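You operate a simulated robot arm through the tools that you are given. There is no shell and no other tool.

You are at the controls of a simulated robot arm. One attempt, no reset.

JOB
Cure the filler under the heat lamp for the minutes its tin shows.
Fine: the tin of its colour; FAN on before RUN, hands out of the beam and off the hot head; lamp swung clear and FAN off at the end.

Only the result counts: the job must be done as asked and must still hold three seconds after the hand-in. Knocking over, shifting, dropping, spilling or breaking anything else fails it.

ROBOT AND FRAMES
A 6-joint arm with a two-finger gripper, fixed in place. Base frame: the origin is at the foot of the arm, x ahead of it, y to its left, z up. Readings come in cm, degrees, newtons and seconds.
Its first joint turns from -166.0 to 166.0 degrees. Payload 2.45 kg.
The tool frame sits at the grasp point between the pads (the TCP): z along the fingers, y along the line on which they close. The tips reach 2 cm beyond it. Largest opening 14 cm; the body of the gripper starts 16.8 cm behind the TCP.
Orientation is that of the tool frame in the base frame, as a unit quaternion [w, x, y, z]. With the fingers straight down and closing along the base's y, the tool's x points along the base's -x, its y along +y and its z along -z.

CONTROLS
- The arm moves only by the tool drive_tool. Its argument "plan" is one flat list of numbers, 7 for each row, row after row: the shift along the tool's x, y, z in cm, then the turn, a rotation vector about the tool's x, y, z in degrees, then the closure in counts, from 0 (fully open) to 255 (shut). In form: [x, y, z, ax, ay, az, hand, x, y, z, ax, ay, az, hand, ...]. A call has 1 to 20 rows; each row shifts and turns the commanded pose from where the row before left it, along the tool's axes as they then stand. Each row takes 0.2 s and may step no farther than 5 cm and 8.6 degrees from the row before; otherwise, or with a gripper value out of range, the whole call is refused. A pose out of reach is approached as far as the arm can. The call stops where the force on the tool passes 90 N (or 10 N more than at its start, if that is more) or the arm is blocked; 0.2 s more then pass. Each finger travels about 4.5 cm/s and halts on what it meets, pressing with about 35 N; the grip force reading is that of the motor and also rises with nothing between the fingers. The clock runs only during rows and for 0.2 s after the last one: add rows that do not move to give the fingers time. It gives the time, the measured TCP pose, the force on the tool (base axes), the opening and the grip force at its end, in the units of the frame above (readings bear some noise), with the torque about the TCP (base axes, N m) and any sound that the robot's microphone picked up.
- Cameras (640 x 400 px; columns grow to the right, rows downward): "scene" is fixed at [5.24, -50.15, 158.5]; the picture's right is [0.77, -0.64, 0.00], its down [-0.20, -0.24, -0.95] and it looks along [0.61, 0.73, -0.31] (base axes); focal length 352 px, centre (320, 200). "wrist" rides on the gripper at [7.8, 1.1, -20.9] in the tool frame; the picture's right is [-0.14, 0.99, 0.00], its down [-0.92, -0.13, -0.37] and it looks along [-0.37, -0.05, 0.93] (tool axes); focal length 280 px, centre (320, 200). There is no depth. A picture from a camera that has moved, and an enlarged one, comes with that camera's place and axes in the base frame and with its lens.
- get_image(camera): a new picture of that camera. The clock stands still meanwhile.
- inspect(camera, box): a new picture of the part [left, top, right, bottom] of that camera's present view, enlarged. The clock stands still meanwhile.
- hand_in(): hands the job in; it is judged then, once.

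Nothing tells you positions but the pictures and the camera data. Unless the task says otherwise, let go and move clear before handing in.

The tools are called after "Call:" as a command line: name --argument value ..., lists and objects as JSON in quotes. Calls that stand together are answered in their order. drive_tool: Moves the arm, as the interface text tells. Its arguments: {"type":"object","properties":{"plan":{"type":"array"}},"required":["plan"]} The other tools are called the same way: get_image (camera) takes a picture; inspect (camera, box) takes an enlarged picture of a part of a camera's view; hand_in () hands the job in.

At the start:

```text
clock: 0.0
tcp_pos: [64.35, 22.39, 135.59]
ee_rot: [0.0, 0.0, 1.0, -0.001]
force: [0.0, 0.4, 0.0]
ft_torque: [0.06, -0.04, 0.01]
width: 14.01
finger_force: 0.1
```

scene: 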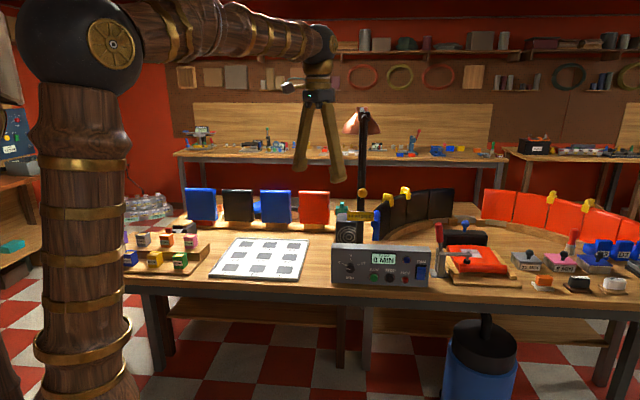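
wrist: 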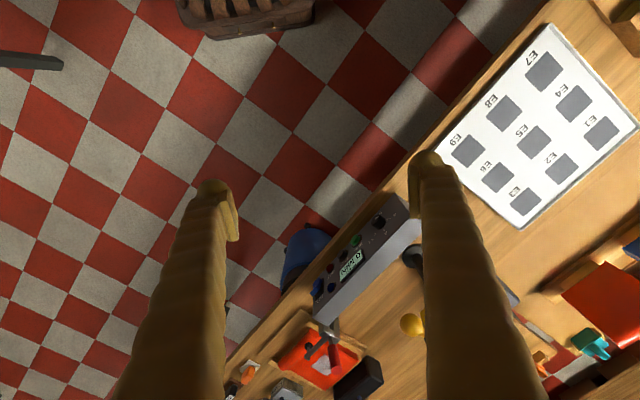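

I see a workbench with a control box showing "0 MIN", a lamp on a post behind it, an orange-red panel clamped in a fixture, and tins to the right and left. I'll look closer at each before moving.

Call:
inspect --camera "scene" --box '[320, 220, 440, 295]'

Call:
inspect --camera "scene" --box '[420, 210, 540, 285]'

Call:
inspect --camera "scene" --box '[500, 220, 640, 308]'

Call:
inspect --camera "scene" --box '[110, 215, 230, 290]'

Call:
inspect --camera "scene" --box '[310, 90, 430, 250]'

```text
5.33 times, centred on (380, 258) of scene
camera zoom: at [5.24, -50.15, 158.5], right [0.77, -0.64, 0.0], down [-0.2, -0.24, -0.95], along [0.61, 0.73, -0.31], focal length 1877 px, centre (0, -107)
```

zoom: 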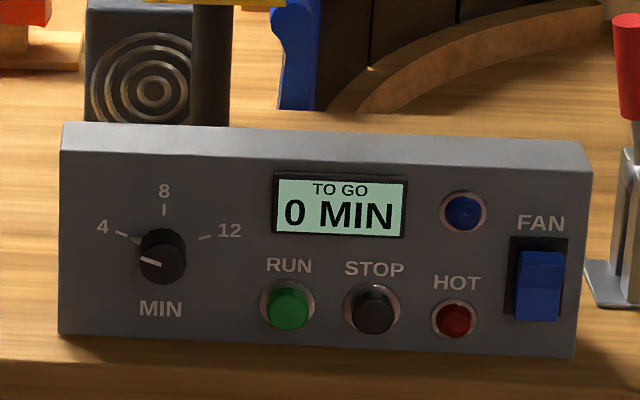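

```text
5.33 times, centred on (480, 248) of scene
camera zoom: at [5.24, -50.15, 158.5], right [0.77, -0.64, 0.0], down [-0.2, -0.24, -0.95], along [0.61, 0.73, -0.31], focal length 1877 px, centre (-533, -53)
```

zoom: 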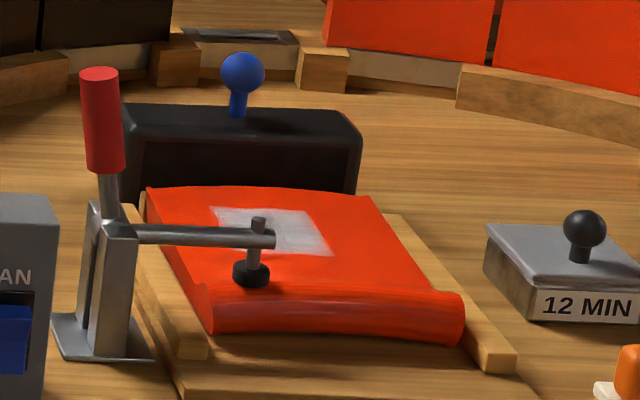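

```text
4.55 times, centred on (570, 264) of scene
camera zoom: at [5.24, -50.15, 158.5], right [0.77, -0.64, 0.0], down [-0.2, -0.24, -0.95], along [0.61, 0.73, -0.31], focal length 1600 px, centre (-816, -91)
```

zoom: 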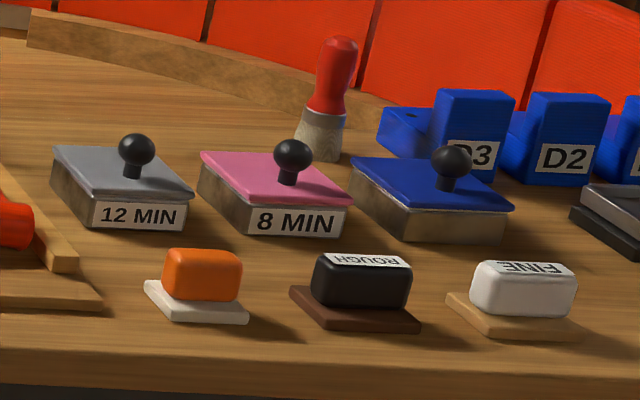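

```text
5.33 times, centred on (170, 252) of scene
camera zoom: at [5.24, -50.15, 158.5], right [0.77, -0.64, 0.0], down [-0.2, -0.24, -0.95], along [0.61, 0.73, -0.31], focal length 1877 px, centre (1120, -80)
```

zoom: 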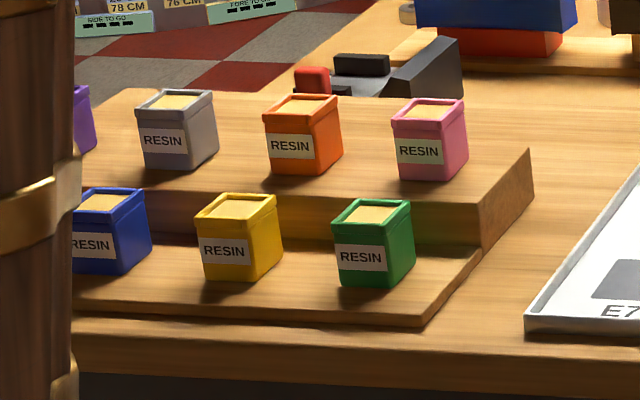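

```text
2.50 times, centred on (370, 170) of scene
camera zoom: at [5.24, -50.15, 158.5], right [0.77, -0.64, 0.0], down [-0.2, -0.24, -0.95], along [0.61, 0.73, -0.31], focal length 880 px, centre (195, 275)
```

zoom: 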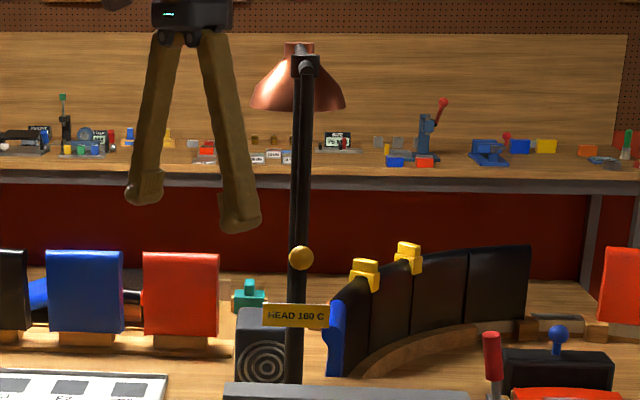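

The control box, panel fixture, and three tins (grey 12, pink 8, blue unlabelled on this side) are visible. I'll enlarge the key details: dial pointer, filler colour, tins, and lamp.

Call:
inspect --camera "scene" --box '[335, 245, 375, 285]'

Call:
inspect --camera "scene" --box '[450, 240, 490, 275]'

Call:
inspect --camera "scene" --box '[510, 240, 620, 275]'

Call:
inspect --camera "wrist" --box '[210, 180, 450, 400]'

Call:
inspect --camera "scene" --box '[325, 180, 405, 255]'

Call:
inspect --camera "scene" --box '[330, 100, 400, 150]'

```text
10.00 times, centred on (355, 265) of scene
camera zoom: at [5.24, -50.15, 158.5], right [0.77, -0.64, 0.0], down [-0.2, -0.24, -0.95], along [0.61, 0.73, -0.31], focal length 3520 px, centre (-30, -450)
```

zoom: 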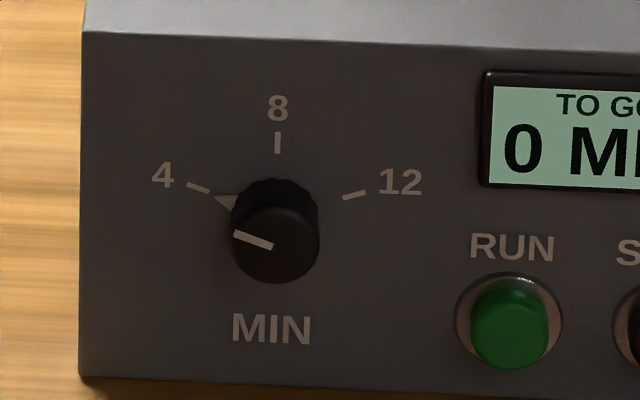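

```text
11.43 times, centred on (470, 258) of scene
camera zoom: at [5.24, -50.15, 158.5], right [0.77, -0.64, 0.0], down [-0.2, -0.24, -0.95], along [0.61, 0.73, -0.31], focal length 4022 px, centre (-1394, -457)
```

zoom: 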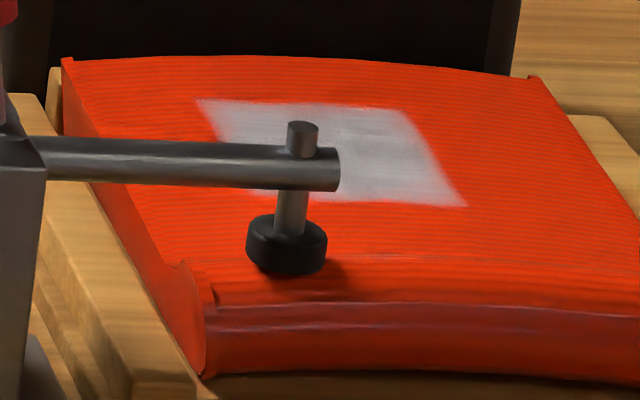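

```text
5.82 times, centred on (565, 258) of scene
camera zoom: at [5.24, -50.15, 158.5], right [0.77, -0.64, 0.0], down [-0.2, -0.24, -0.95], along [0.61, 0.73, -0.31], focal length 2048 px, centre (-1106, -134)
```

zoom: 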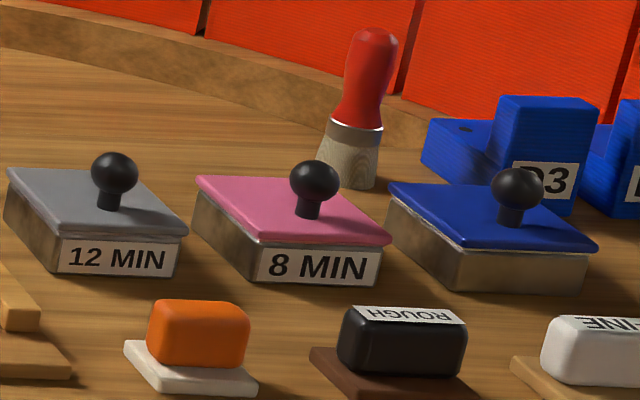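

```text
1.82 times, centred on (330, 290) of wrist
camera zoom: at [56.55, 23.43, 156.46], right [0.14, 0.99, 0.0], down [0.92, -0.13, 0.37], along [0.37, -0.05, -0.93], focal length 510 px, centre (302, 36)
```

zoom: 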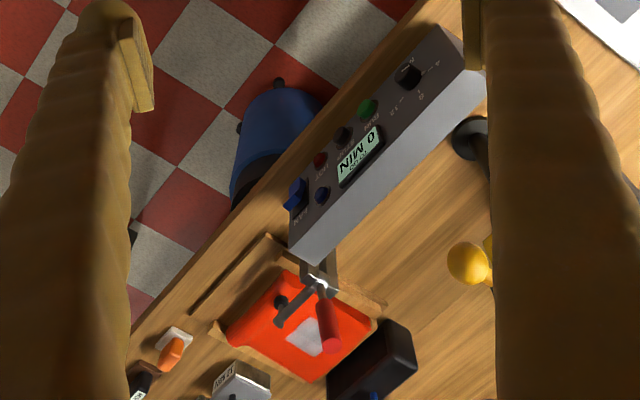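

```text
5.33 times, centred on (365, 218) of scene
camera zoom: at [5.24, -50.15, 158.5], right [0.77, -0.64, 0.0], down [-0.2, -0.24, -0.95], along [0.61, 0.73, -0.31], focal length 1877 px, centre (80, 107)
```

zoom: 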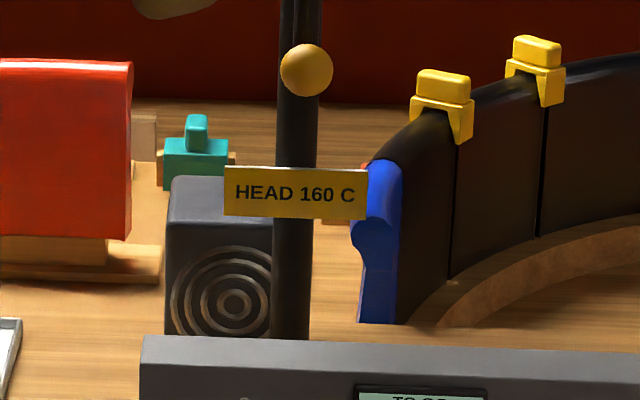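

```text
8.00 times, centred on (365, 125) of scene
camera zoom: at [5.24, -50.15, 158.5], right [0.77, -0.64, 0.0], down [-0.2, -0.24, -0.95], along [0.61, 0.73, -0.31], focal length 2816 px, centre (-40, 800)
```

zoom: 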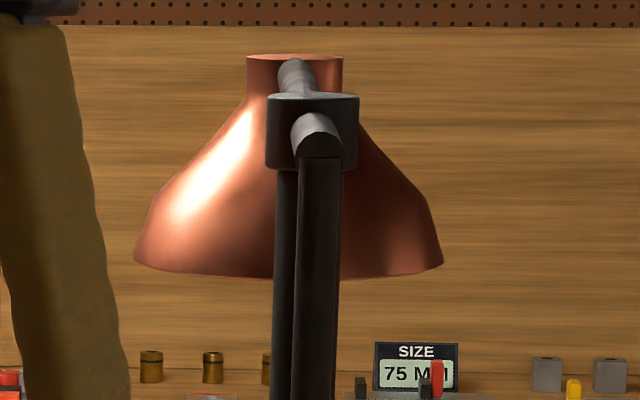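

The dial pointer sits at 4, the fan rocker is at far right of the box, and the lamp is a post with a hub arm, a shade at the far end and a hanging handle with a yellow ball towards me. I'll turn the tool about its own axis in free air to get a better wrist camera angle on the bench.

Call:
drive_tool --plan '[0, 0, 0, 0, 0, 8.5, 0, 0, 0, 0, 0, 0, 8.5, 0, 0, 0, 0, 0, 0, 8.5, 0, 0, 0, 0, 0, 0, 8.5, 0, 0, 0, 0, 0, 0, 8.5, 0, 0, 0, 0, 0, 0, 8.5, 0]'

```text
clock: 1.4
tcp_pos: [64.5, 22.45, 135.56]
ee_rot: [0.001, 0.431, 0.902, -0.001]
force: [0.1, -0.2, 0.5]
ft_torque: [0.0, -0.01, 0.05]
width: 14.02
finger_force: 0.0
```

The turn tracks well. I continue to about 130° in total so that the camera will be above the fingers when I tip the tool toward the bench.

Call:
drive_tool --plan '[0, 0, 0, 0, 0, 8.6, 0, 0, 0, 0, 0, 0, 8.6, 0, 0, 0, 0, 0, 0, 8.6, 0, 0, 0, 0, 0, 0, 8.6, 0, 0, 0, 0, 0, 0, 8.6, 0, 0, 0, 0, 0, 0, 8.6, 0, 0, 0, 0, 0, 0, 8.6, 0, 0, 0, 0, 0, 0, 8.6, 0, 0, 0, 0, 0, 0, 8.6, 0, 0, 0, 0, 0, 0, 1.3, 0]'

Call:
get_image --camera "wrist"

Call:
get_image --camera "scene"

```text
clock: 3.6
tcp_pos: [64.42, 22.41, 135.64]
ee_rot: [0.0, 0.906, 0.424, 0.0]
force: [-0.6, 0.6, -0.8]
ft_torque: [-0.01, 0.0, 0.01]
width: 14.01
finger_force: 0.1
```

```text
taken
camera wrist: at [70.21, 27.65, 156.45], right [0.67, -0.74, 0.0], down [-0.69, -0.63, 0.37], along [-0.27, -0.25, -0.93], focal length 280 px, centre (320, 200)
```

wrist: 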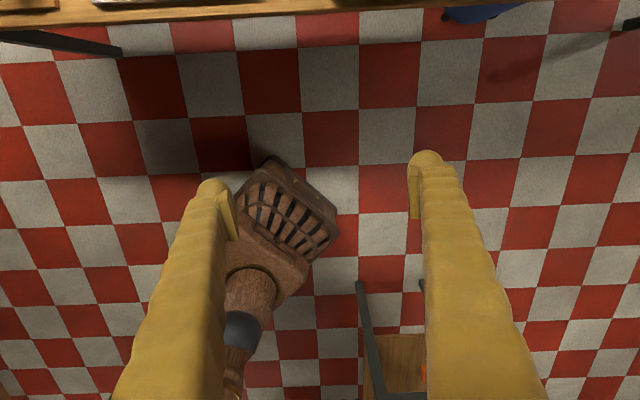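

```text
taken
```

scene: 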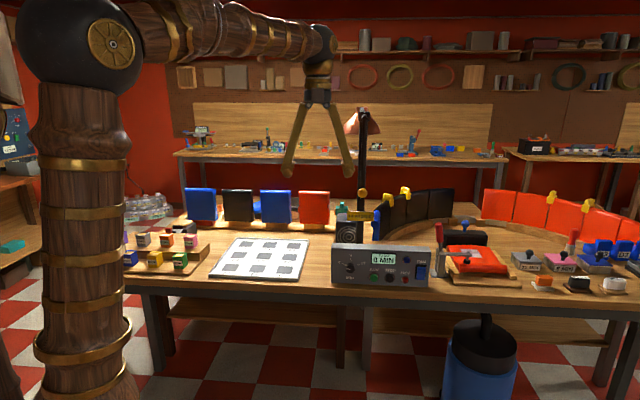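

The tool is now aligned to the bench with its x axis pointing away from me. I'll tip it toward the bench by about 45° to look at the control box and lamp.

Call:
drive_tool --plan '[0, 0, 0, 0, 8.5, 0, 0, 0, 0, 0, 0, 8.5, 0, 0, 0, 0, 0, 0, 8.5, 0, 0, 0, 0, 0, 0, 8.5, 0, 0, 0, 0, 0, 0, 8.5, 0, 0]'

Call:
get_image --camera "wrist"

```text
clock: 4.8
tcp_pos: [64.39, 22.35, 135.6]
ee_rot: [-0.155, 0.843, 0.397, 0.328]
force: [-0.4, -0.1, -0.7]
ft_torque: [0.01, 0.01, 0.01]
width: 14.0
finger_force: 0.1
```

```text
taken
camera wrist: at [59.88, 15.18, 156.22], right [0.7, -0.71, -0.09], down [-0.69, -0.63, -0.35], along [0.19, 0.31, -0.93], focal length 280 px, centre (320, 200)
```

wrist: 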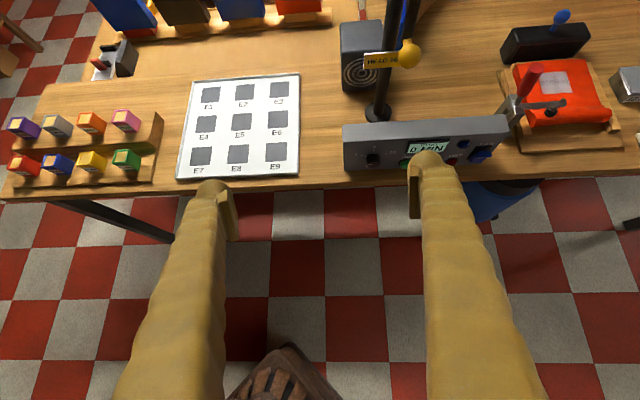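

Good view of the box, post and panel. I'll tip a bit further and slide right so the lamp and panel are better seen.

Call:
drive_tool --plan '[0, 4, 0, 0, 8.5, 0, 0, 0, 4, 0, 0, 8.5, 0, 0, 0, 4, 0, 0, 0, 0, 0, 0, 4, 0, 0, 0, 0, 0]'

Call:
get_image --camera "wrist"

Call:
get_image --camera "scene"

```text
clock: 5.8
tcp_pos: [76.69, 11.87, 135.8]
ee_rot: [-0.211, 0.785, 0.369, 0.45]
force: [-0.5, 0.1, 0.7]
ft_torque: [-0.03, 0.01, 0.03]
width: 14.0
finger_force: 0.1
```

```text
taken
camera wrist: at [68.53, 0.38, 153.07], right [0.72, -0.69, -0.12], down [-0.6, -0.52, -0.61], along [0.36, 0.51, -0.79], focal length 280 px, centre (320, 200)
```

wrist: 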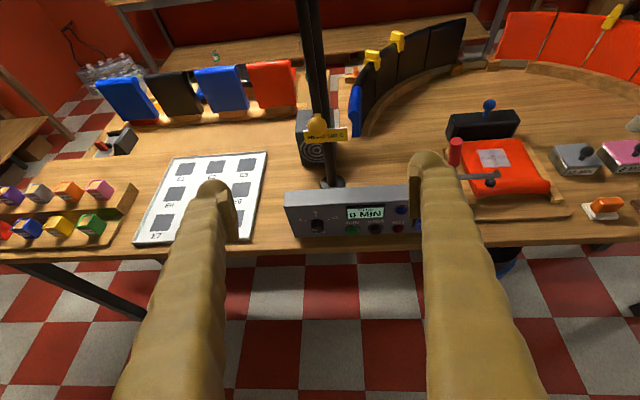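

```text
taken
```

scene: 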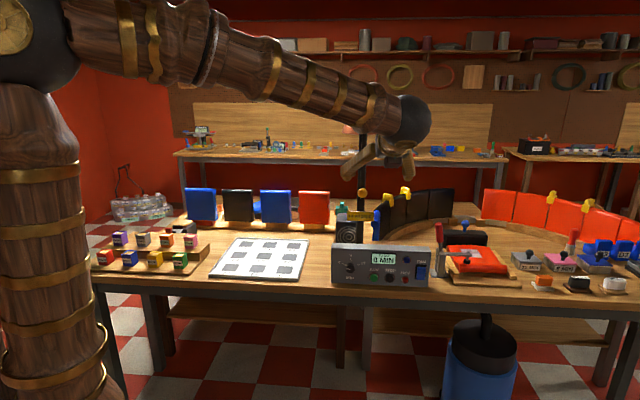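

Call:
inspect --camera "wrist" --box '[270, 100, 430, 250]'

Call:
inspect --camera "wrist" --box '[430, 90, 640, 230]'

Call:
inspect --camera "scene" --box '[325, 180, 405, 255]'

```text
2.67 times, centred on (350, 175) of wrist
camera zoom: at [68.53, 0.38, 153.07], right [0.72, -0.69, -0.12], down [-0.6, -0.52, -0.61], along [0.36, 0.51, -0.79], focal length 748 px, centre (240, 267)
```

zoom: 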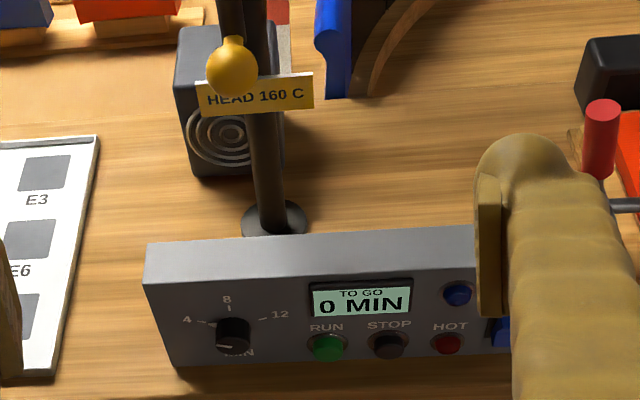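

```text
2.86 times, centred on (535, 160) of wrist
camera zoom: at [68.53, 0.38, 153.07], right [0.72, -0.69, -0.12], down [-0.6, -0.52, -0.61], along [0.36, 0.51, -0.79], focal length 801 px, centre (-294, 314)
```

zoom: 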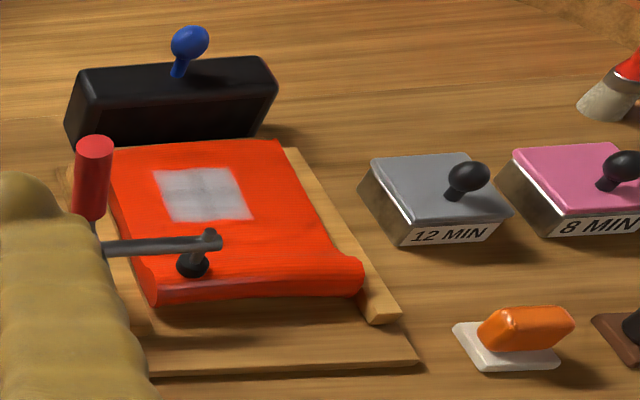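

```text
5.33 times, centred on (365, 218) of scene
camera zoom: at [5.24, -50.15, 158.5], right [0.77, -0.64, 0.0], down [-0.2, -0.24, -0.95], along [0.61, 0.73, -0.31], focal length 1877 px, centre (80, 107)
```

zoom: 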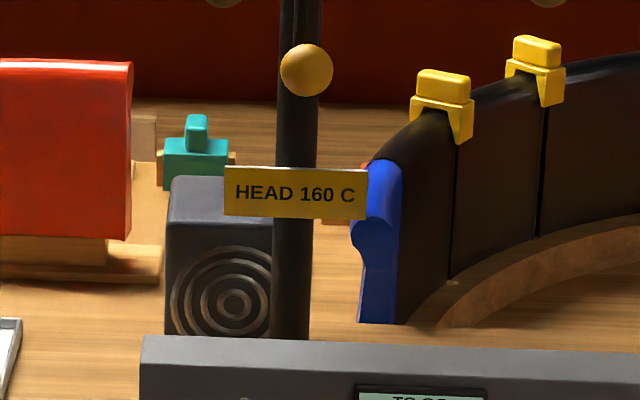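

The patch is light grey, matching the grey tin marked 12 MIN. The box face stands vertical at about 88 cm along the 45° direction, the dial on its left at about z 93, and the lamp handle ball at about z 122; I'll level the tool toward the box now.

Call:
drive_tool --plan '[1.52, 0, 2.59, 0, 7.6, 0, 0, 1.16, 0, 2.77, 0, 7.6, 0, 0, 0.79, 0, 2.89, 0, 7.6, 0, 0, 0.4, 0, 2.97, 0, 7.6, 0, 0, 0, 0, 0, -5.3, 0, 0, 0]'

Call:
get_image --camera "wrist"

Call:
get_image --camera "scene"

```text
clock: 7.0
tcp_pos: [84.45, 21.41, 135.64]
ee_rot: [-0.27, 0.654, 0.271, 0.653]
force: [-0.2, -1.2, -0.3]
ft_torque: [0.0, 0.02, 0.01]
width: 13.98
finger_force: 0.1
```

```text
taken
camera wrist: at [70.34, 5.86, 143.48], right [0.7, -0.7, -0.14], down [-0.35, -0.17, -0.92], along [0.62, 0.69, -0.37], focal length 280 px, centre (320, 200)
```

wrist: 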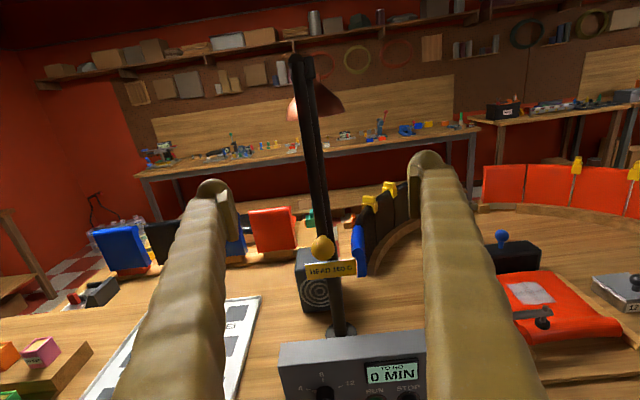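

```text
taken
```

scene: 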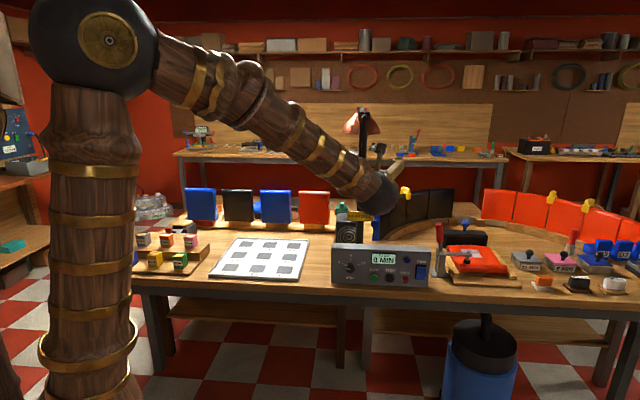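

The tool is level, camera above the fingers, with x up, y to the right along the bench and z toward the box face. I'll test the wrist roll in free air (+70°), since the dial needs a turn of roughly 140°.

Call:
drive_tool --plan '[0, 0, 0, 0, 0, 8, 0, 0, 0, 0, 0, 0, 8, 0, 0, 0, 0, 0, 0, 8, 0, 0, 0, 0, 0, 0, 8, 0, 0, 0, 0, 0, 0, 8, 0, 0, 0, 0, 0, 0, 8, 0, 0, 0, 0, 0, 0, 8, 0, 0, 0, 0, 0, 0, 8, 0, 0, 0, 0, 0, 0, 8, 0, 0, 0, 0, 0, 0, 8, 0]'

```text
clock: 9.2
tcp_pos: [84.44, 21.35, 135.56]
ee_rot: [-0.627, 0.675, -0.213, 0.326]
force: [0.6, 0.8, 0.3]
ft_torque: [-0.02, -0.02, 0.01]
width: 14.01
finger_force: 0.1
```

Call:
drive_tool --plan '[0, 0, 0, 0, 0, -8, 0, 0, 0, 0, 0, 0, -8, 0, 0, 0, 0, 0, 0, -8, 0, 0, 0, 0, 0, 0, -8, 0, 0, 0, 0, 0, 0, -8, 0, 0, 0, 0, 0, 0, -8, 0, 0, 0, 0, 0, 0, -8, 0, 0, 0, 0, 0, 0, -8, 0, 0, 0, 0, 0, 0, -8, 0, 0, 0, 0, 0, 0, -8, 0]'

Call:
get_image --camera "scene"

```text
clock: 11.4
tcp_pos: [84.27, 21.34, 135.56]
ee_rot: [-0.269, 0.654, 0.271, 0.653]
force: [-0.6, 0.0, 0.6]
ft_torque: [0.02, -0.01, -0.02]
width: 13.99
finger_force: 0.0
```

```text
taken
```

scene: 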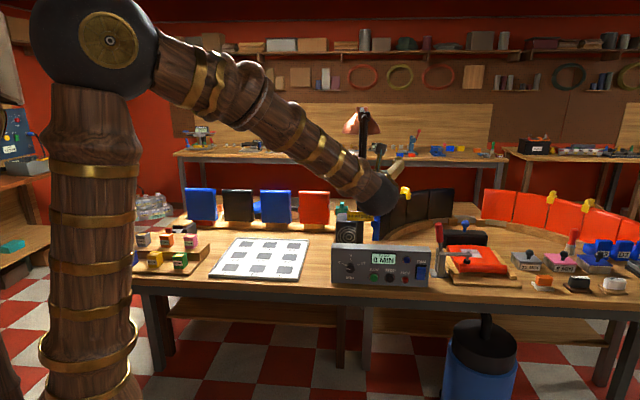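

Roll range is fine. I'll now lower the hand in front of the box, staying about 12 cm clear of its face.

Call:
drive_tool --plan '[-4.3, -0.5, 0, 0, 0, 0, 0, -4.3, -0.5, 0, 0, 0, 0, 0, -4.3, -0.5, 0, 0, 0, 0, 0, -4.3, -0.5, 0, 0, 0, 0, 0, -4.3, -0.5, 0, 0, 0, 0, 0, -4.3, -0.5, 0, 0, 0, 0, 0, -4.3, -0.5, 0, 0, 0, 0, 0, -4.3, -0.5, 0, 0, 0, 0, 0]'

Call:
get_image --camera "wrist"

Call:
get_image --camera "scene"

```text
clock: 13.2
tcp_pos: [81.46, 24.08, 100.97]
ee_rot: [-0.271, 0.653, 0.271, 0.653]
force: [0.2, 0.3, -0.6]
ft_torque: [0.02, -0.01, 0.01]
width: 14.01
finger_force: 0.2
```

```text
taken
camera wrist: at [67.47, 8.56, 108.81], right [0.7, -0.7, -0.14], down [-0.35, -0.17, -0.92], along [0.62, 0.69, -0.37], focal length 280 px, centre (320, 200)
```

wrist: 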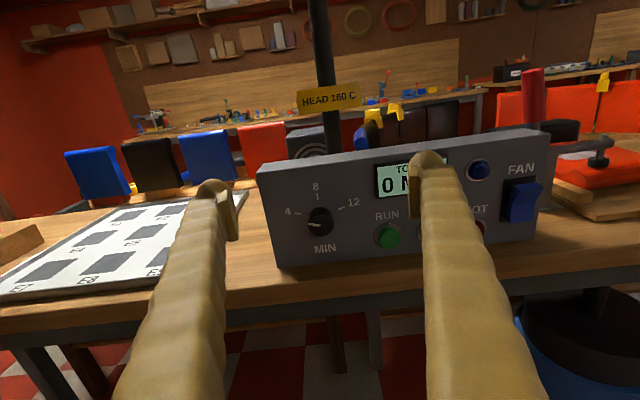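

```text
taken
```

scene: 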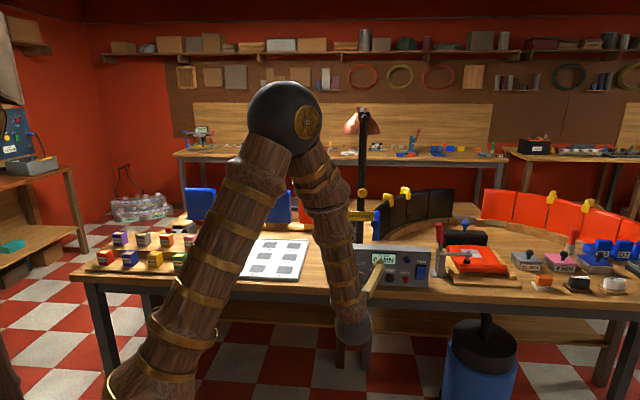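

Call:
inspect --camera "wrist" --box '[250, 120, 570, 290]'

Call:
inspect --camera "wrist" --box '[270, 170, 370, 270]'

Call:
inspect --camera "wrist" --box '[460, 140, 560, 240]'

```text
2.00 times, centred on (410, 205) of wrist
camera zoom: at [67.47, 8.56, 108.81], right [0.7, -0.7, -0.14], down [-0.35, -0.17, -0.92], along [0.62, 0.69, -0.37], focal length 561 px, centre (140, 190)
```

zoom: 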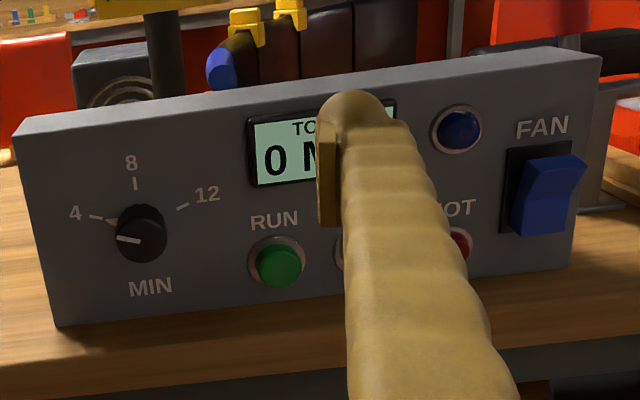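

```text
4.00 times, centred on (320, 220) of wrist
camera zoom: at [67.47, 8.56, 108.81], right [0.7, -0.7, -0.14], down [-0.35, -0.17, -0.92], along [0.62, 0.69, -0.37], focal length 1122 px, centre (320, 120)
```

zoom: 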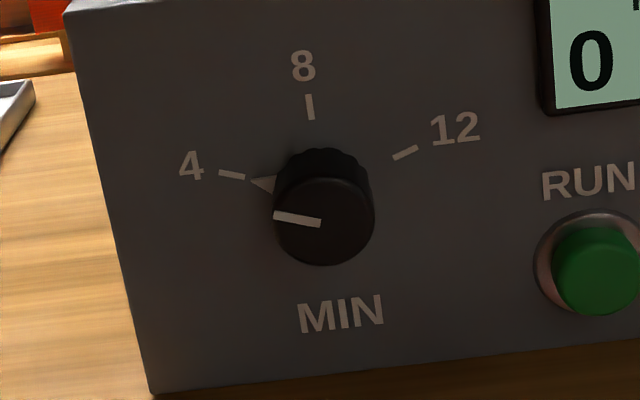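

```text
4.00 times, centred on (510, 190) of wrist
camera zoom: at [67.47, 8.56, 108.81], right [0.7, -0.7, -0.14], down [-0.35, -0.17, -0.92], along [0.62, 0.69, -0.37], focal length 1122 px, centre (-440, 240)
```

zoom: 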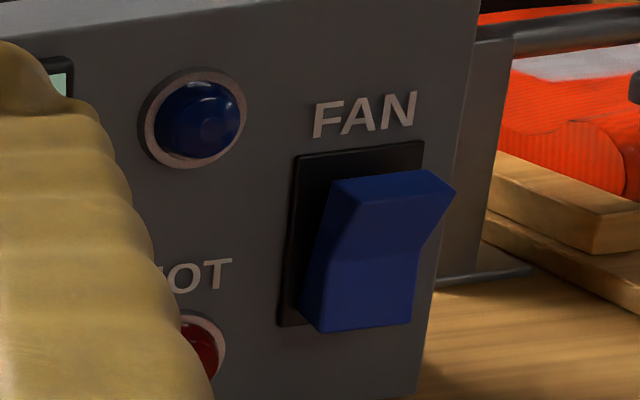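

The dial axis is at about 39.6 cm along the bench, z 92.7, protruding about 2.3 cm; the pointer is on 4 and needs +140° clockwise to 12. The FAN rocker has its top half sticking out (off). I'll align with the dial, pre-roll −70° and narrow the fingers.

Call:
drive_tool --plan '[-4.1, -0.5, 0, 0, 0, 0, 60, -4.1, -0.47, 0, 0, 0, 0, 120, 0, 0, 0, 0, 0, -7.8, 146, 0, 0, 0, 0, 0, -7.8, 146, 0, 0, 0, 0, 0, -7.8, 146, 0, 0, 0, 0, 0, -7.8, 146, 0, 0, 0, 0, 0, -7.8, 146, 0, 0, 0, 0, 0, -7.8, 146, 0, 0, 0, 0, 0, -7.8, 146, 0, 0, 0, 0, 0, -7.8, 146, 0, 0, 0, 0, 0, -7.6, 146]'

Call:
get_image --camera "wrist"

Call:
get_image --camera "scene"

```text
clock: 15.6
tcp_pos: [80.75, 24.7, 92.95]
ee_rot: [0.153, 0.38, 0.597, 0.69]
force: [0.3, -0.3, -0.2]
ft_torque: [-0.02, -0.01, -0.01]
width: 5.98
finger_force: 0.1
```

```text
taken
camera wrist: at [61.04, 14.98, 96.65], right [0.33, -0.33, 0.88], down [0.32, -0.84, -0.43], along [0.89, 0.43, -0.17], focal length 280 px, centre (320, 200)
```

wrist: 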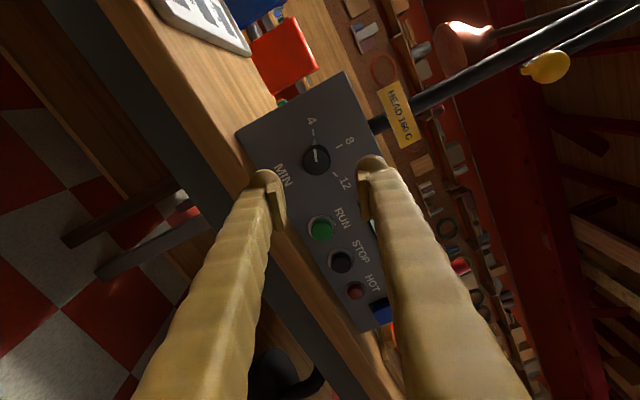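

```text
taken
```

scene: 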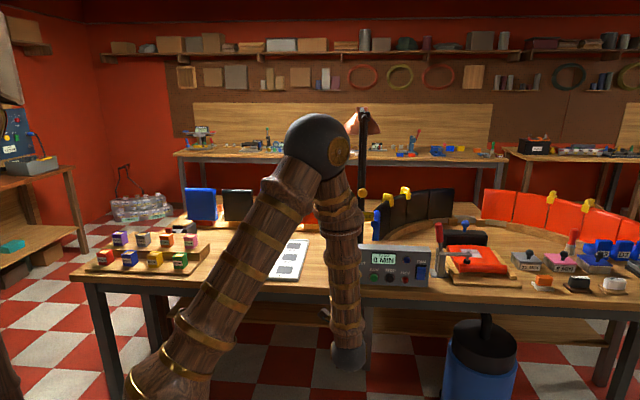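

Call:
inspect --camera "wrist" --box '[270, 110, 370, 200]'

```text
4.44 times, centred on (320, 155) of wrist
camera zoom: at [61.04, 14.98, 96.65], right [0.33, -0.33, 0.88], down [0.32, -0.84, -0.43], along [0.89, 0.43, -0.17], focal length 1246 px, centre (320, 400)
```

zoom: 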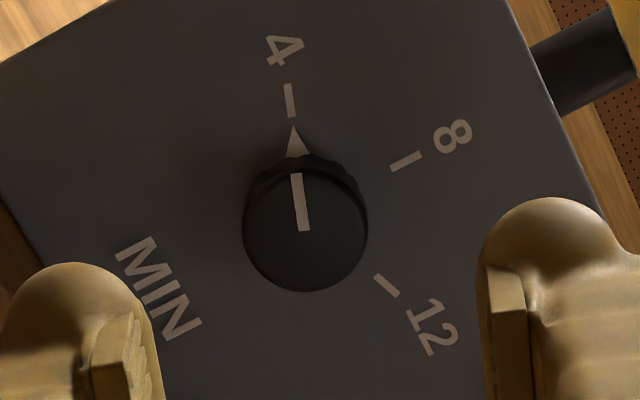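

The dial is nearly centred between the fingers. I'll correct by a few mm, advance until the tips are just short of the face, then close on the dial.

Call:
drive_tool --plan '[-0.16, -0.35, 3.6, 0, 0, 0, 146, 0, 0, 3.6, 0, 0, 0, 146, 0, 0, 2.4, 0, 0, 0, 146, 0, 0, 1.1, 0, 0, 0, 146]'

Call:
get_image --camera "wrist"

```text
clock: 16.6
tcp_pos: [88.37, 32.46, 92.5]
ee_rot: [0.154, 0.381, 0.597, 0.689]
force: [0.0, -0.4, 0.6]
ft_torque: [-0.02, 0.0, 0.01]
width: 5.97
finger_force: 0.1
```

```text
taken
camera wrist: at [68.71, 22.59, 96.17], right [0.33, -0.33, 0.88], down [0.32, -0.84, -0.43], along [0.89, 0.43, -0.17], focal length 280 px, centre (320, 200)
```

wrist: 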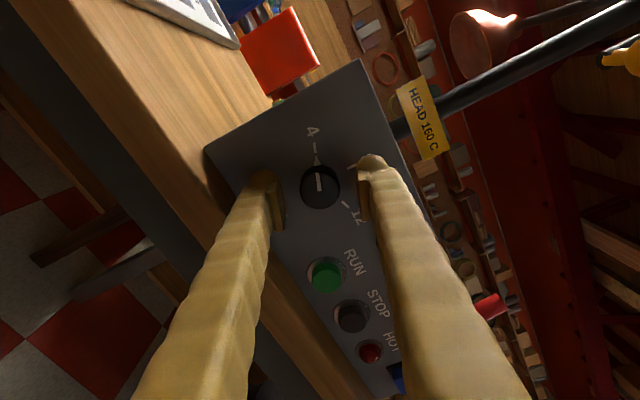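

The fingers straddle the dial without contact. Closing on it now.

Call:
drive_tool --plan '[0, 0, 0, 0, 0, 0, 175, 0, 0, 0, 0, 0, 0, 200, 0, 0, 0, 0, 0, 0, 215, 0, 0, 0, 0, 0, 0, 215]'

Call:
inspect --camera "wrist" --box '[240, 110, 400, 240]'

```text
clock: 17.6
tcp_pos: [88.37, 32.46, 92.47]
ee_rot: [0.152, 0.381, 0.596, 0.69]
force: [6.1, 1.1, 3.6]
ft_torque: [0.02, 0.01, -0.06]
width: 3.27
finger_force: 44.9
```

```text
3.08 times, centred on (320, 175) of wrist
camera zoom: at [68.69, 22.59, 96.17], right [0.33, -0.33, 0.88], down [0.32, -0.84, -0.43], along [0.89, 0.43, -0.17], focal length 863 px, centre (320, 277)
```

zoom: 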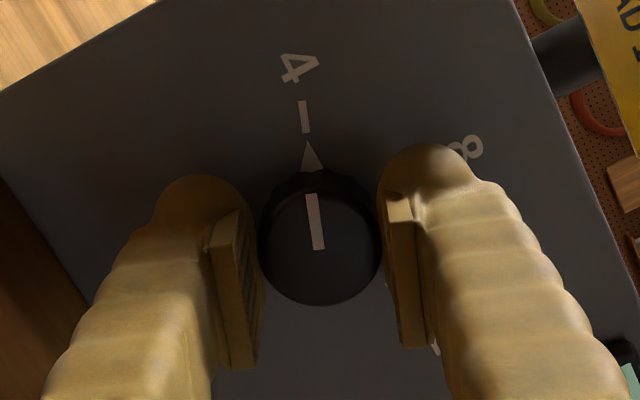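

The dial is held (3.27 cm, 45 N). I turn it clockwise 70° first and check.

Call:
drive_tool --plan '[0, 0, 0, 0, 0, 7, 215, 0, 0, 0, 0, 0, 7, 215, 0, 0, 0, 0, 0, 7, 215, 0, 0, 0, 0, 0, 7, 215, 0, 0, 0, 0, 0, 7, 215, 0, 0, 0, 0, 0, 7, 215, 0, 0, 0, 0, 0, 7, 215, 0, 0, 0, 0, 0, 7, 215, 0, 0, 0, 0, 0, 7, 215, 0, 0, 0, 0, 0, 7, 215]'

Call:
inspect --camera "wrist" --box '[240, 110, 400, 240]'

```text
clock: 19.8
tcp_pos: [88.36, 32.54, 92.47]
ee_rot: [-0.272, 0.654, 0.271, 0.652]
force: [6.0, 29.3, -16.8]
ft_torque: [-0.14, 0.12, 0.12]
width: 3.3
finger_force: 45.1
```

```text
3.08 times, centred on (320, 175) of wrist
camera zoom: at [74.37, 16.88, 100.3], right [0.7, -0.7, -0.14], down [-0.35, -0.17, -0.92], along [0.62, 0.69, -0.37], focal length 863 px, centre (320, 277)
```

zoom: 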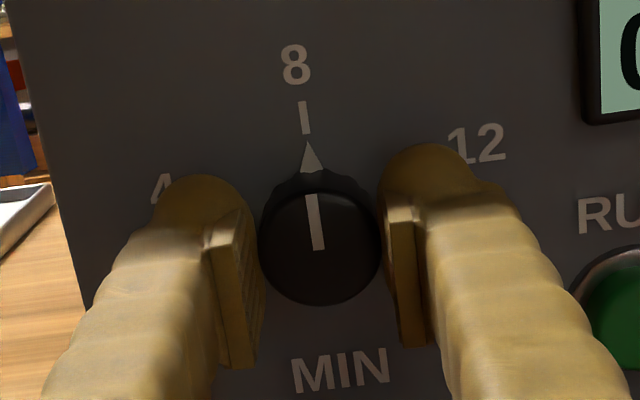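

The pointer now reads 8. Continuing another 70° to reach 12.

Call:
drive_tool --plan '[0, 0, 0, 0, 0, 7, 215, 0, 0, 0, 0, 0, 7, 215, 0, 0, 0, 0, 0, 7, 215, 0, 0, 0, 0, 0, 7, 215, 0, 0, 0, 0, 0, 7, 215]'

```text
clock: 21.0
tcp_pos: [88.24, 32.59, 92.57]
ee_rot: [-0.454, 0.705, 0.061, 0.541]
force: [-17.1, 25.9, -8.5]
ft_torque: [-0.46, 0.41, 0.55]
width: 3.28
finger_force: 45.4
```

Call:
drive_tool --plan '[0, 0, 0, 0, 0, 7, 215, 0, 0, 0, 0, 0, 7, 215, 0, 0, 0, 0, 0, 7, 215, 0, 0, 0, 0, 0, 7, 215, 0, 0, 0, 0, 0, 7, 215]'

Call:
inspect --camera "wrist" --box '[240, 110, 400, 240]'

Call:
inspect --camera "scene" --box '[320, 220, 440, 295]'

```text
clock: 22.2
tcp_pos: [88.48, 32.31, 92.78]
ee_rot: [-0.596, 0.691, -0.155, 0.379]
force: [-12.5, -9.2, -5.5]
ft_torque: [-0.36, -0.24, 0.05]
width: 3.25
finger_force: 44.8
```

```text
3.08 times, centred on (320, 175) of wrist
camera zoom: at [79.12, 12.08, 94.23], right [0.15, -0.15, -0.98], down [-0.9, 0.38, -0.19], along [0.4, 0.91, -0.08], focal length 863 px, centre (320, 277)
```

zoom: 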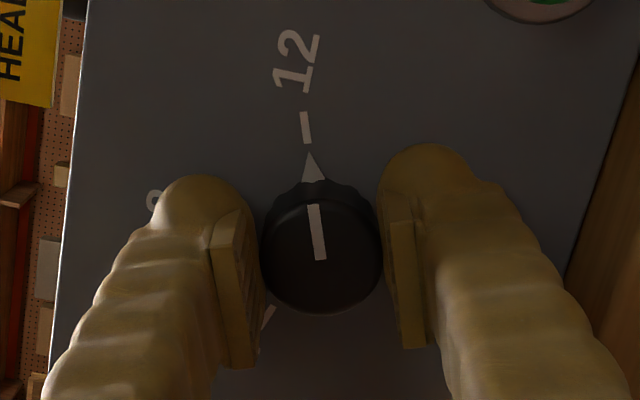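

```text
5.33 times, centred on (380, 258) of scene
camera zoom: at [5.24, -50.15, 158.5], right [0.77, -0.64, 0.0], down [-0.2, -0.24, -0.95], along [0.61, 0.73, -0.31], focal length 1877 px, centre (0, -107)
```

zoom: 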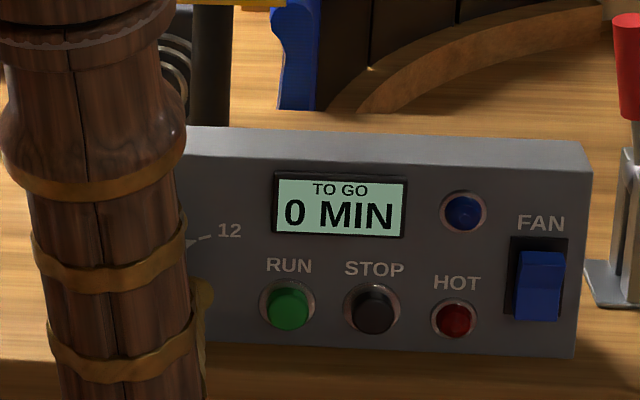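

The pointer is on the 12 mark. I open gently and back straight away from the face.

Call:
drive_tool --plan '[0, 0, 0, 0, 0, 0, 180, 0, 0, 0, 0, 0, 0, 150, 0, 0, 0, 0, 0, 0, 146, 0, 0, -3, 0, 0, 0, 146, 0, 0, -4, 0, 0, 0, 146, 0, 0, -4, 0, 0, 0, 146]'

Call:
inspect --camera "wrist" --box '[240, 90, 400, 220]'

```text
clock: 23.6
tcp_pos: [80.65, 24.64, 92.78]
ee_rot: [-0.597, 0.691, -0.153, 0.378]
force: [-0.1, 0.3, -0.8]
ft_torque: [-0.01, -0.06, -0.01]
width: 5.99
finger_force: 0.0
```

```text
3.08 times, centred on (320, 155) of wrist
camera zoom: at [71.42, 4.31, 94.41], right [0.15, -0.15, -0.98], down [-0.9, 0.38, -0.19], along [0.4, 0.91, -0.08], focal length 863 px, centre (320, 338)
```

zoom: 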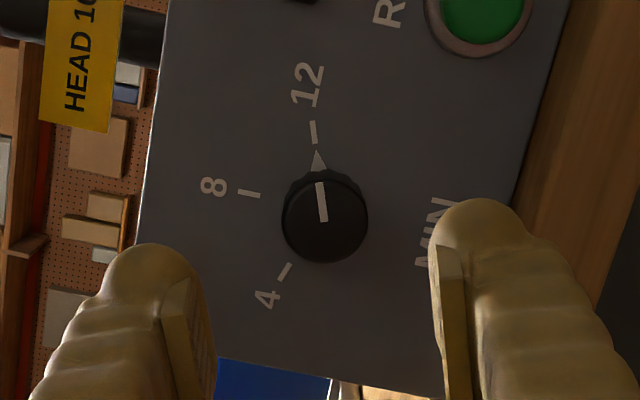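

Dial confirmed at 12. Now I roll back level and rise to the height of the lamp's ball handle, staying in front of it.

Call:
drive_tool --plan '[0, 0, 0, 0, 0, -7, 120, 0, 0, 0, 0, 0, -7, 110, 0, 0, 0, 0, 0, -7, 110, 0, 0, 0, 0, 0, -7, 110, 0, 0, 0, 0, 0, -7, 110, 0, 0, 0, 0, 0, -7, 110, 0, 0, 0, 0, 0, -7, 110, 0, 0, 0, 0, 0, -7, 110, 0, 0, 0, 0, 0, -7, 110, 0, 0, 0, 0, 0, -7, 110, 4.8, 0.6, 0, 0, 0, 0, 110, 4.8, 0.6, 0, 0, 0, 0, 110, 4.8, 0.6, 0, 0, 0, 0, 110, 4.8, 0.6, 0, 0, 0, 0, 110, 4.8, 0.6, 0, 0, 0, 0, 110, 4.8, 0.6, 0, 0, 0, 0, 110]'

Call:
get_image --camera "wrist"

Call:
get_image --camera "scene"

```text
clock: 27.0
tcp_pos: [83.03, 22.13, 121.46]
ee_rot: [-0.271, 0.654, 0.272, 0.652]
force: [0.4, 0.7, 0.2]
ft_torque: [0.02, 0.0, 0.0]
width: 7.94
finger_force: 0.0
```

```text
taken
camera wrist: at [69.04, 6.58, 129.27], right [0.7, -0.7, -0.14], down [-0.35, -0.17, -0.92], along [0.62, 0.69, -0.37], focal length 280 px, centre (320, 200)
```

wrist: 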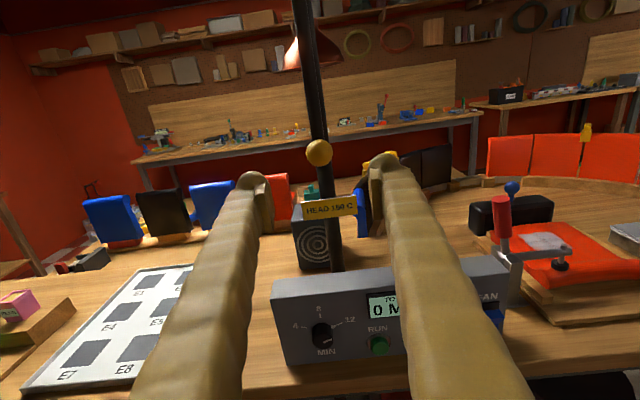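

```text
taken
```

scene: 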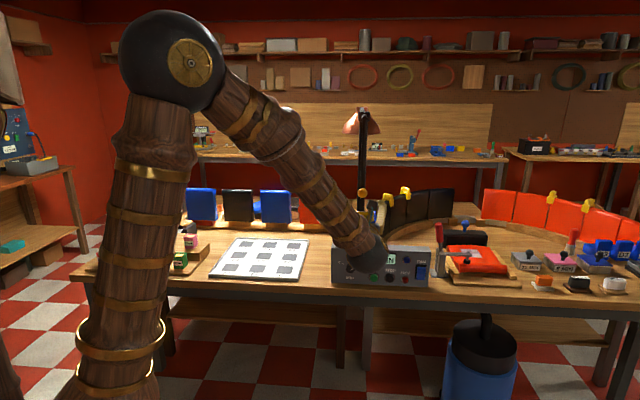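

Call:
inspect --camera "wrist" --box '[260, 0, 420, 160]'

Call:
inspect --camera "wrist" --box '[270, 110, 370, 200]'

```text
2.50 times, centred on (340, 80) of wrist
camera zoom: at [69.04, 6.58, 129.27], right [0.7, -0.7, -0.14], down [-0.35, -0.17, -0.92], along [0.62, 0.69, -0.37], focal length 701 px, centre (270, 500)
```

zoom: 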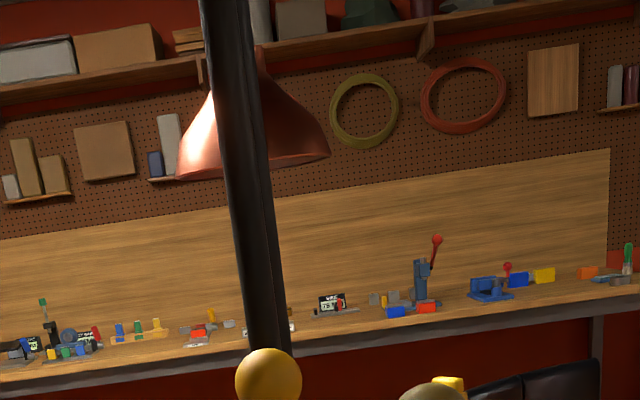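

```text
4.44 times, centred on (320, 155) of wrist
camera zoom: at [69.04, 6.58, 129.27], right [0.7, -0.7, -0.14], down [-0.35, -0.17, -0.92], along [0.62, 0.69, -0.37], focal length 1246 px, centre (320, 400)
```

zoom: 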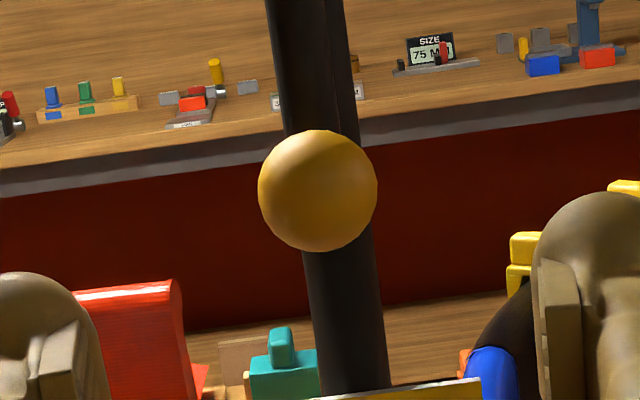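

The ball handle is straight ahead, in line with the tool, about 15 cm off. I advance with the fingers straddling it.

Call:
drive_tool --plan '[0, 0, 4.5, 0, 0, 0, 110, 0, 0, 4.5, 0, 0, 0, 110, 0, 0, 4, 0, 0, 0, 120, 0, 0, 2.3, 0, 0, 0, 130]'

Call:
get_image --camera "wrist"

Call:
inspect --camera "scene" --box '[300, 90, 440, 250]'

```text
clock: 28.0
tcp_pos: [94.0, 32.9, 121.52]
ee_rot: [-0.27, 0.654, 0.271, 0.653]
force: [0.0, 0.1, -0.7]
ft_torque: [-0.01, 0.0, 0.01]
width: 6.89
finger_force: 0.1
```

```text
taken
camera wrist: at [79.95, 17.29, 129.18], right [0.7, -0.7, -0.14], down [-0.35, -0.17, -0.92], along [0.62, 0.69, -0.37], focal length 280 px, centre (320, 200)
```

wrist: 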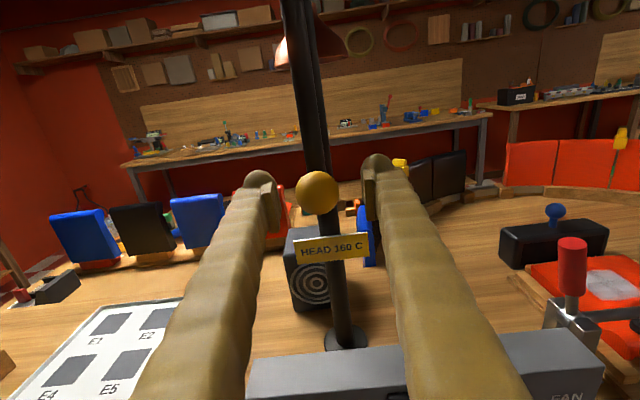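

```text
2.50 times, centred on (370, 170) of scene
camera zoom: at [5.24, -50.15, 158.5], right [0.77, -0.64, 0.0], down [-0.2, -0.24, -0.95], along [0.61, 0.73, -0.31], focal length 880 px, centre (195, 275)
```

zoom: 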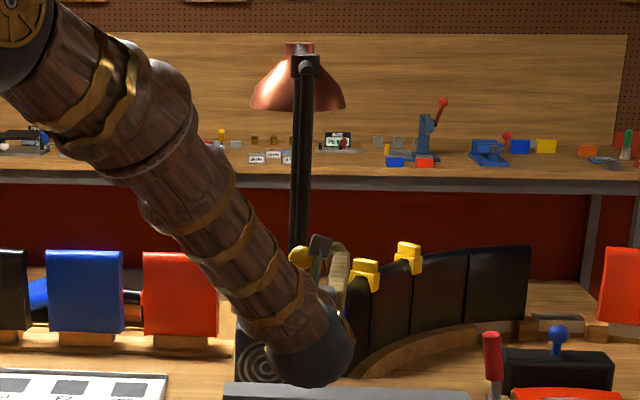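

The ball is centred between the fingers. I close on it and check the grip.

Call:
drive_tool --plan '[0, 0, 0, 0, 0, 0, 165, 0, 0, 0, 0, 0, 0, 190, 0, 0, 0, 0, 0, 0, 205, 0, 0, 0, 0, 0, 0, 205]'

Call:
get_image --camera "wrist"

```text
clock: 29.0
tcp_pos: [93.96, 32.91, 121.42]
ee_rot: [-0.27, 0.654, 0.271, 0.653]
force: [3.8, 4.5, 0.7]
ft_torque: [-0.01, 0.03, -0.02]
width: 3.35
finger_force: 36.9
```

```text
taken
camera wrist: at [79.93, 17.29, 129.18], right [0.7, -0.7, -0.14], down [-0.35, -0.17, -0.92], along [0.62, 0.69, -0.37], focal length 280 px, centre (320, 200)
```

wrist: 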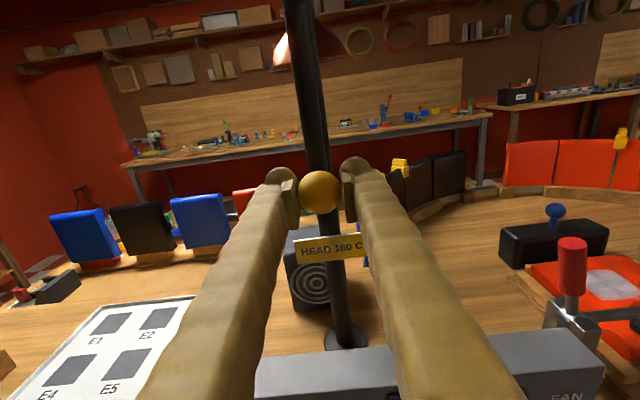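

The ball is held (3.35 cm). I start the swing: the handle goes left along a 17 cm arc about the post, so the head comes round to the right; first 30°.

Call:
drive_tool --plan '[0, -1.4903, 0.0651, -2.5, 0, 0, 205, 0, -1.4861, 0.13, -2.5, 0, 0, 205, 0, -1.479, 0.1947, -2.5, 0, 0, 205, 0, -1.4691, 0.259, -2.5, 0, 0, 205, 0, -1.4565, 0.3229, -2.5, 0, 0, 205, 0, -1.441, 0.3861, -2.5, 0, 0, 205]'

Call:
get_image --camera "wrist"

Call:
get_image --camera "scene"

```text
clock: 30.4
tcp_pos: [90.05, 39.24, 121.37]
ee_rot: [-0.195, 0.682, 0.197, 0.677]
force: [-20.8, -4.7, -9.7]
ft_torque: [-0.07, 0.01, 0.02]
width: 3.24
finger_force: 45.1
out of reach, approached as far as the arm can: row 6
```

```text
taken
camera wrist: at [72.97, 27.22, 129.29], right [0.53, -0.84, -0.14], down [-0.39, -0.09, -0.92], along [0.76, 0.54, -0.37], focal length 280 px, centre (320, 200)
```

wrist: 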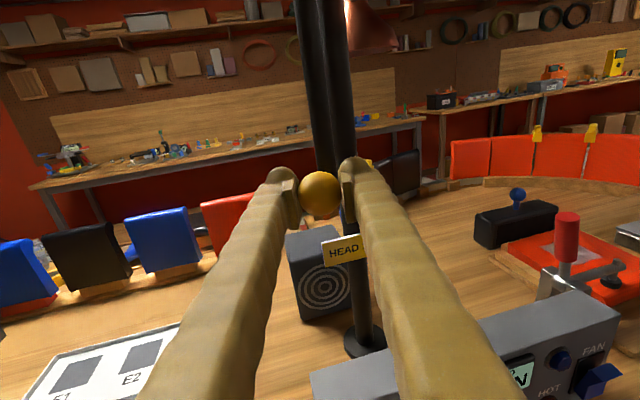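

```text
taken
```

scene: 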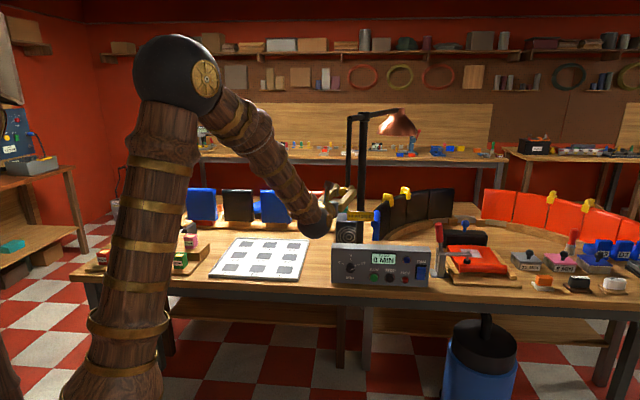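

The head is swinging round as intended, but the last row was beyond a wrist limit with the added yaw. I'll go on along the arc while turning the yaw back, and check whether the arm follows.

Call:
drive_tool --plan '[0, 0, 0, 2.5, 0, 0, 205]'

```text
clock: 30.8
tcp_pos: [90.06, 39.11, 121.39]
ee_rot: [-0.196, 0.681, 0.197, 0.678]
force: [-14.4, -4.1, -20.3]
ft_torque: [-0.2, 0.25, -0.01]
width: 3.2
finger_force: 45.0
```

Call:
drive_tool --plan '[0, 0, 0, 2.5, 0, 0, 205, 0, 0, 0, 0, 0, 0, 205]'

```text
clock: 31.4
tcp_pos: [90.17, 39.23, 121.5]
ee_rot: [-0.213, 0.675, 0.214, 0.673]
force: [2.2, -3.0, -25.7]
ft_torque: [-0.14, 0.31, -0.15]
width: 3.23
finger_force: 44.9
```

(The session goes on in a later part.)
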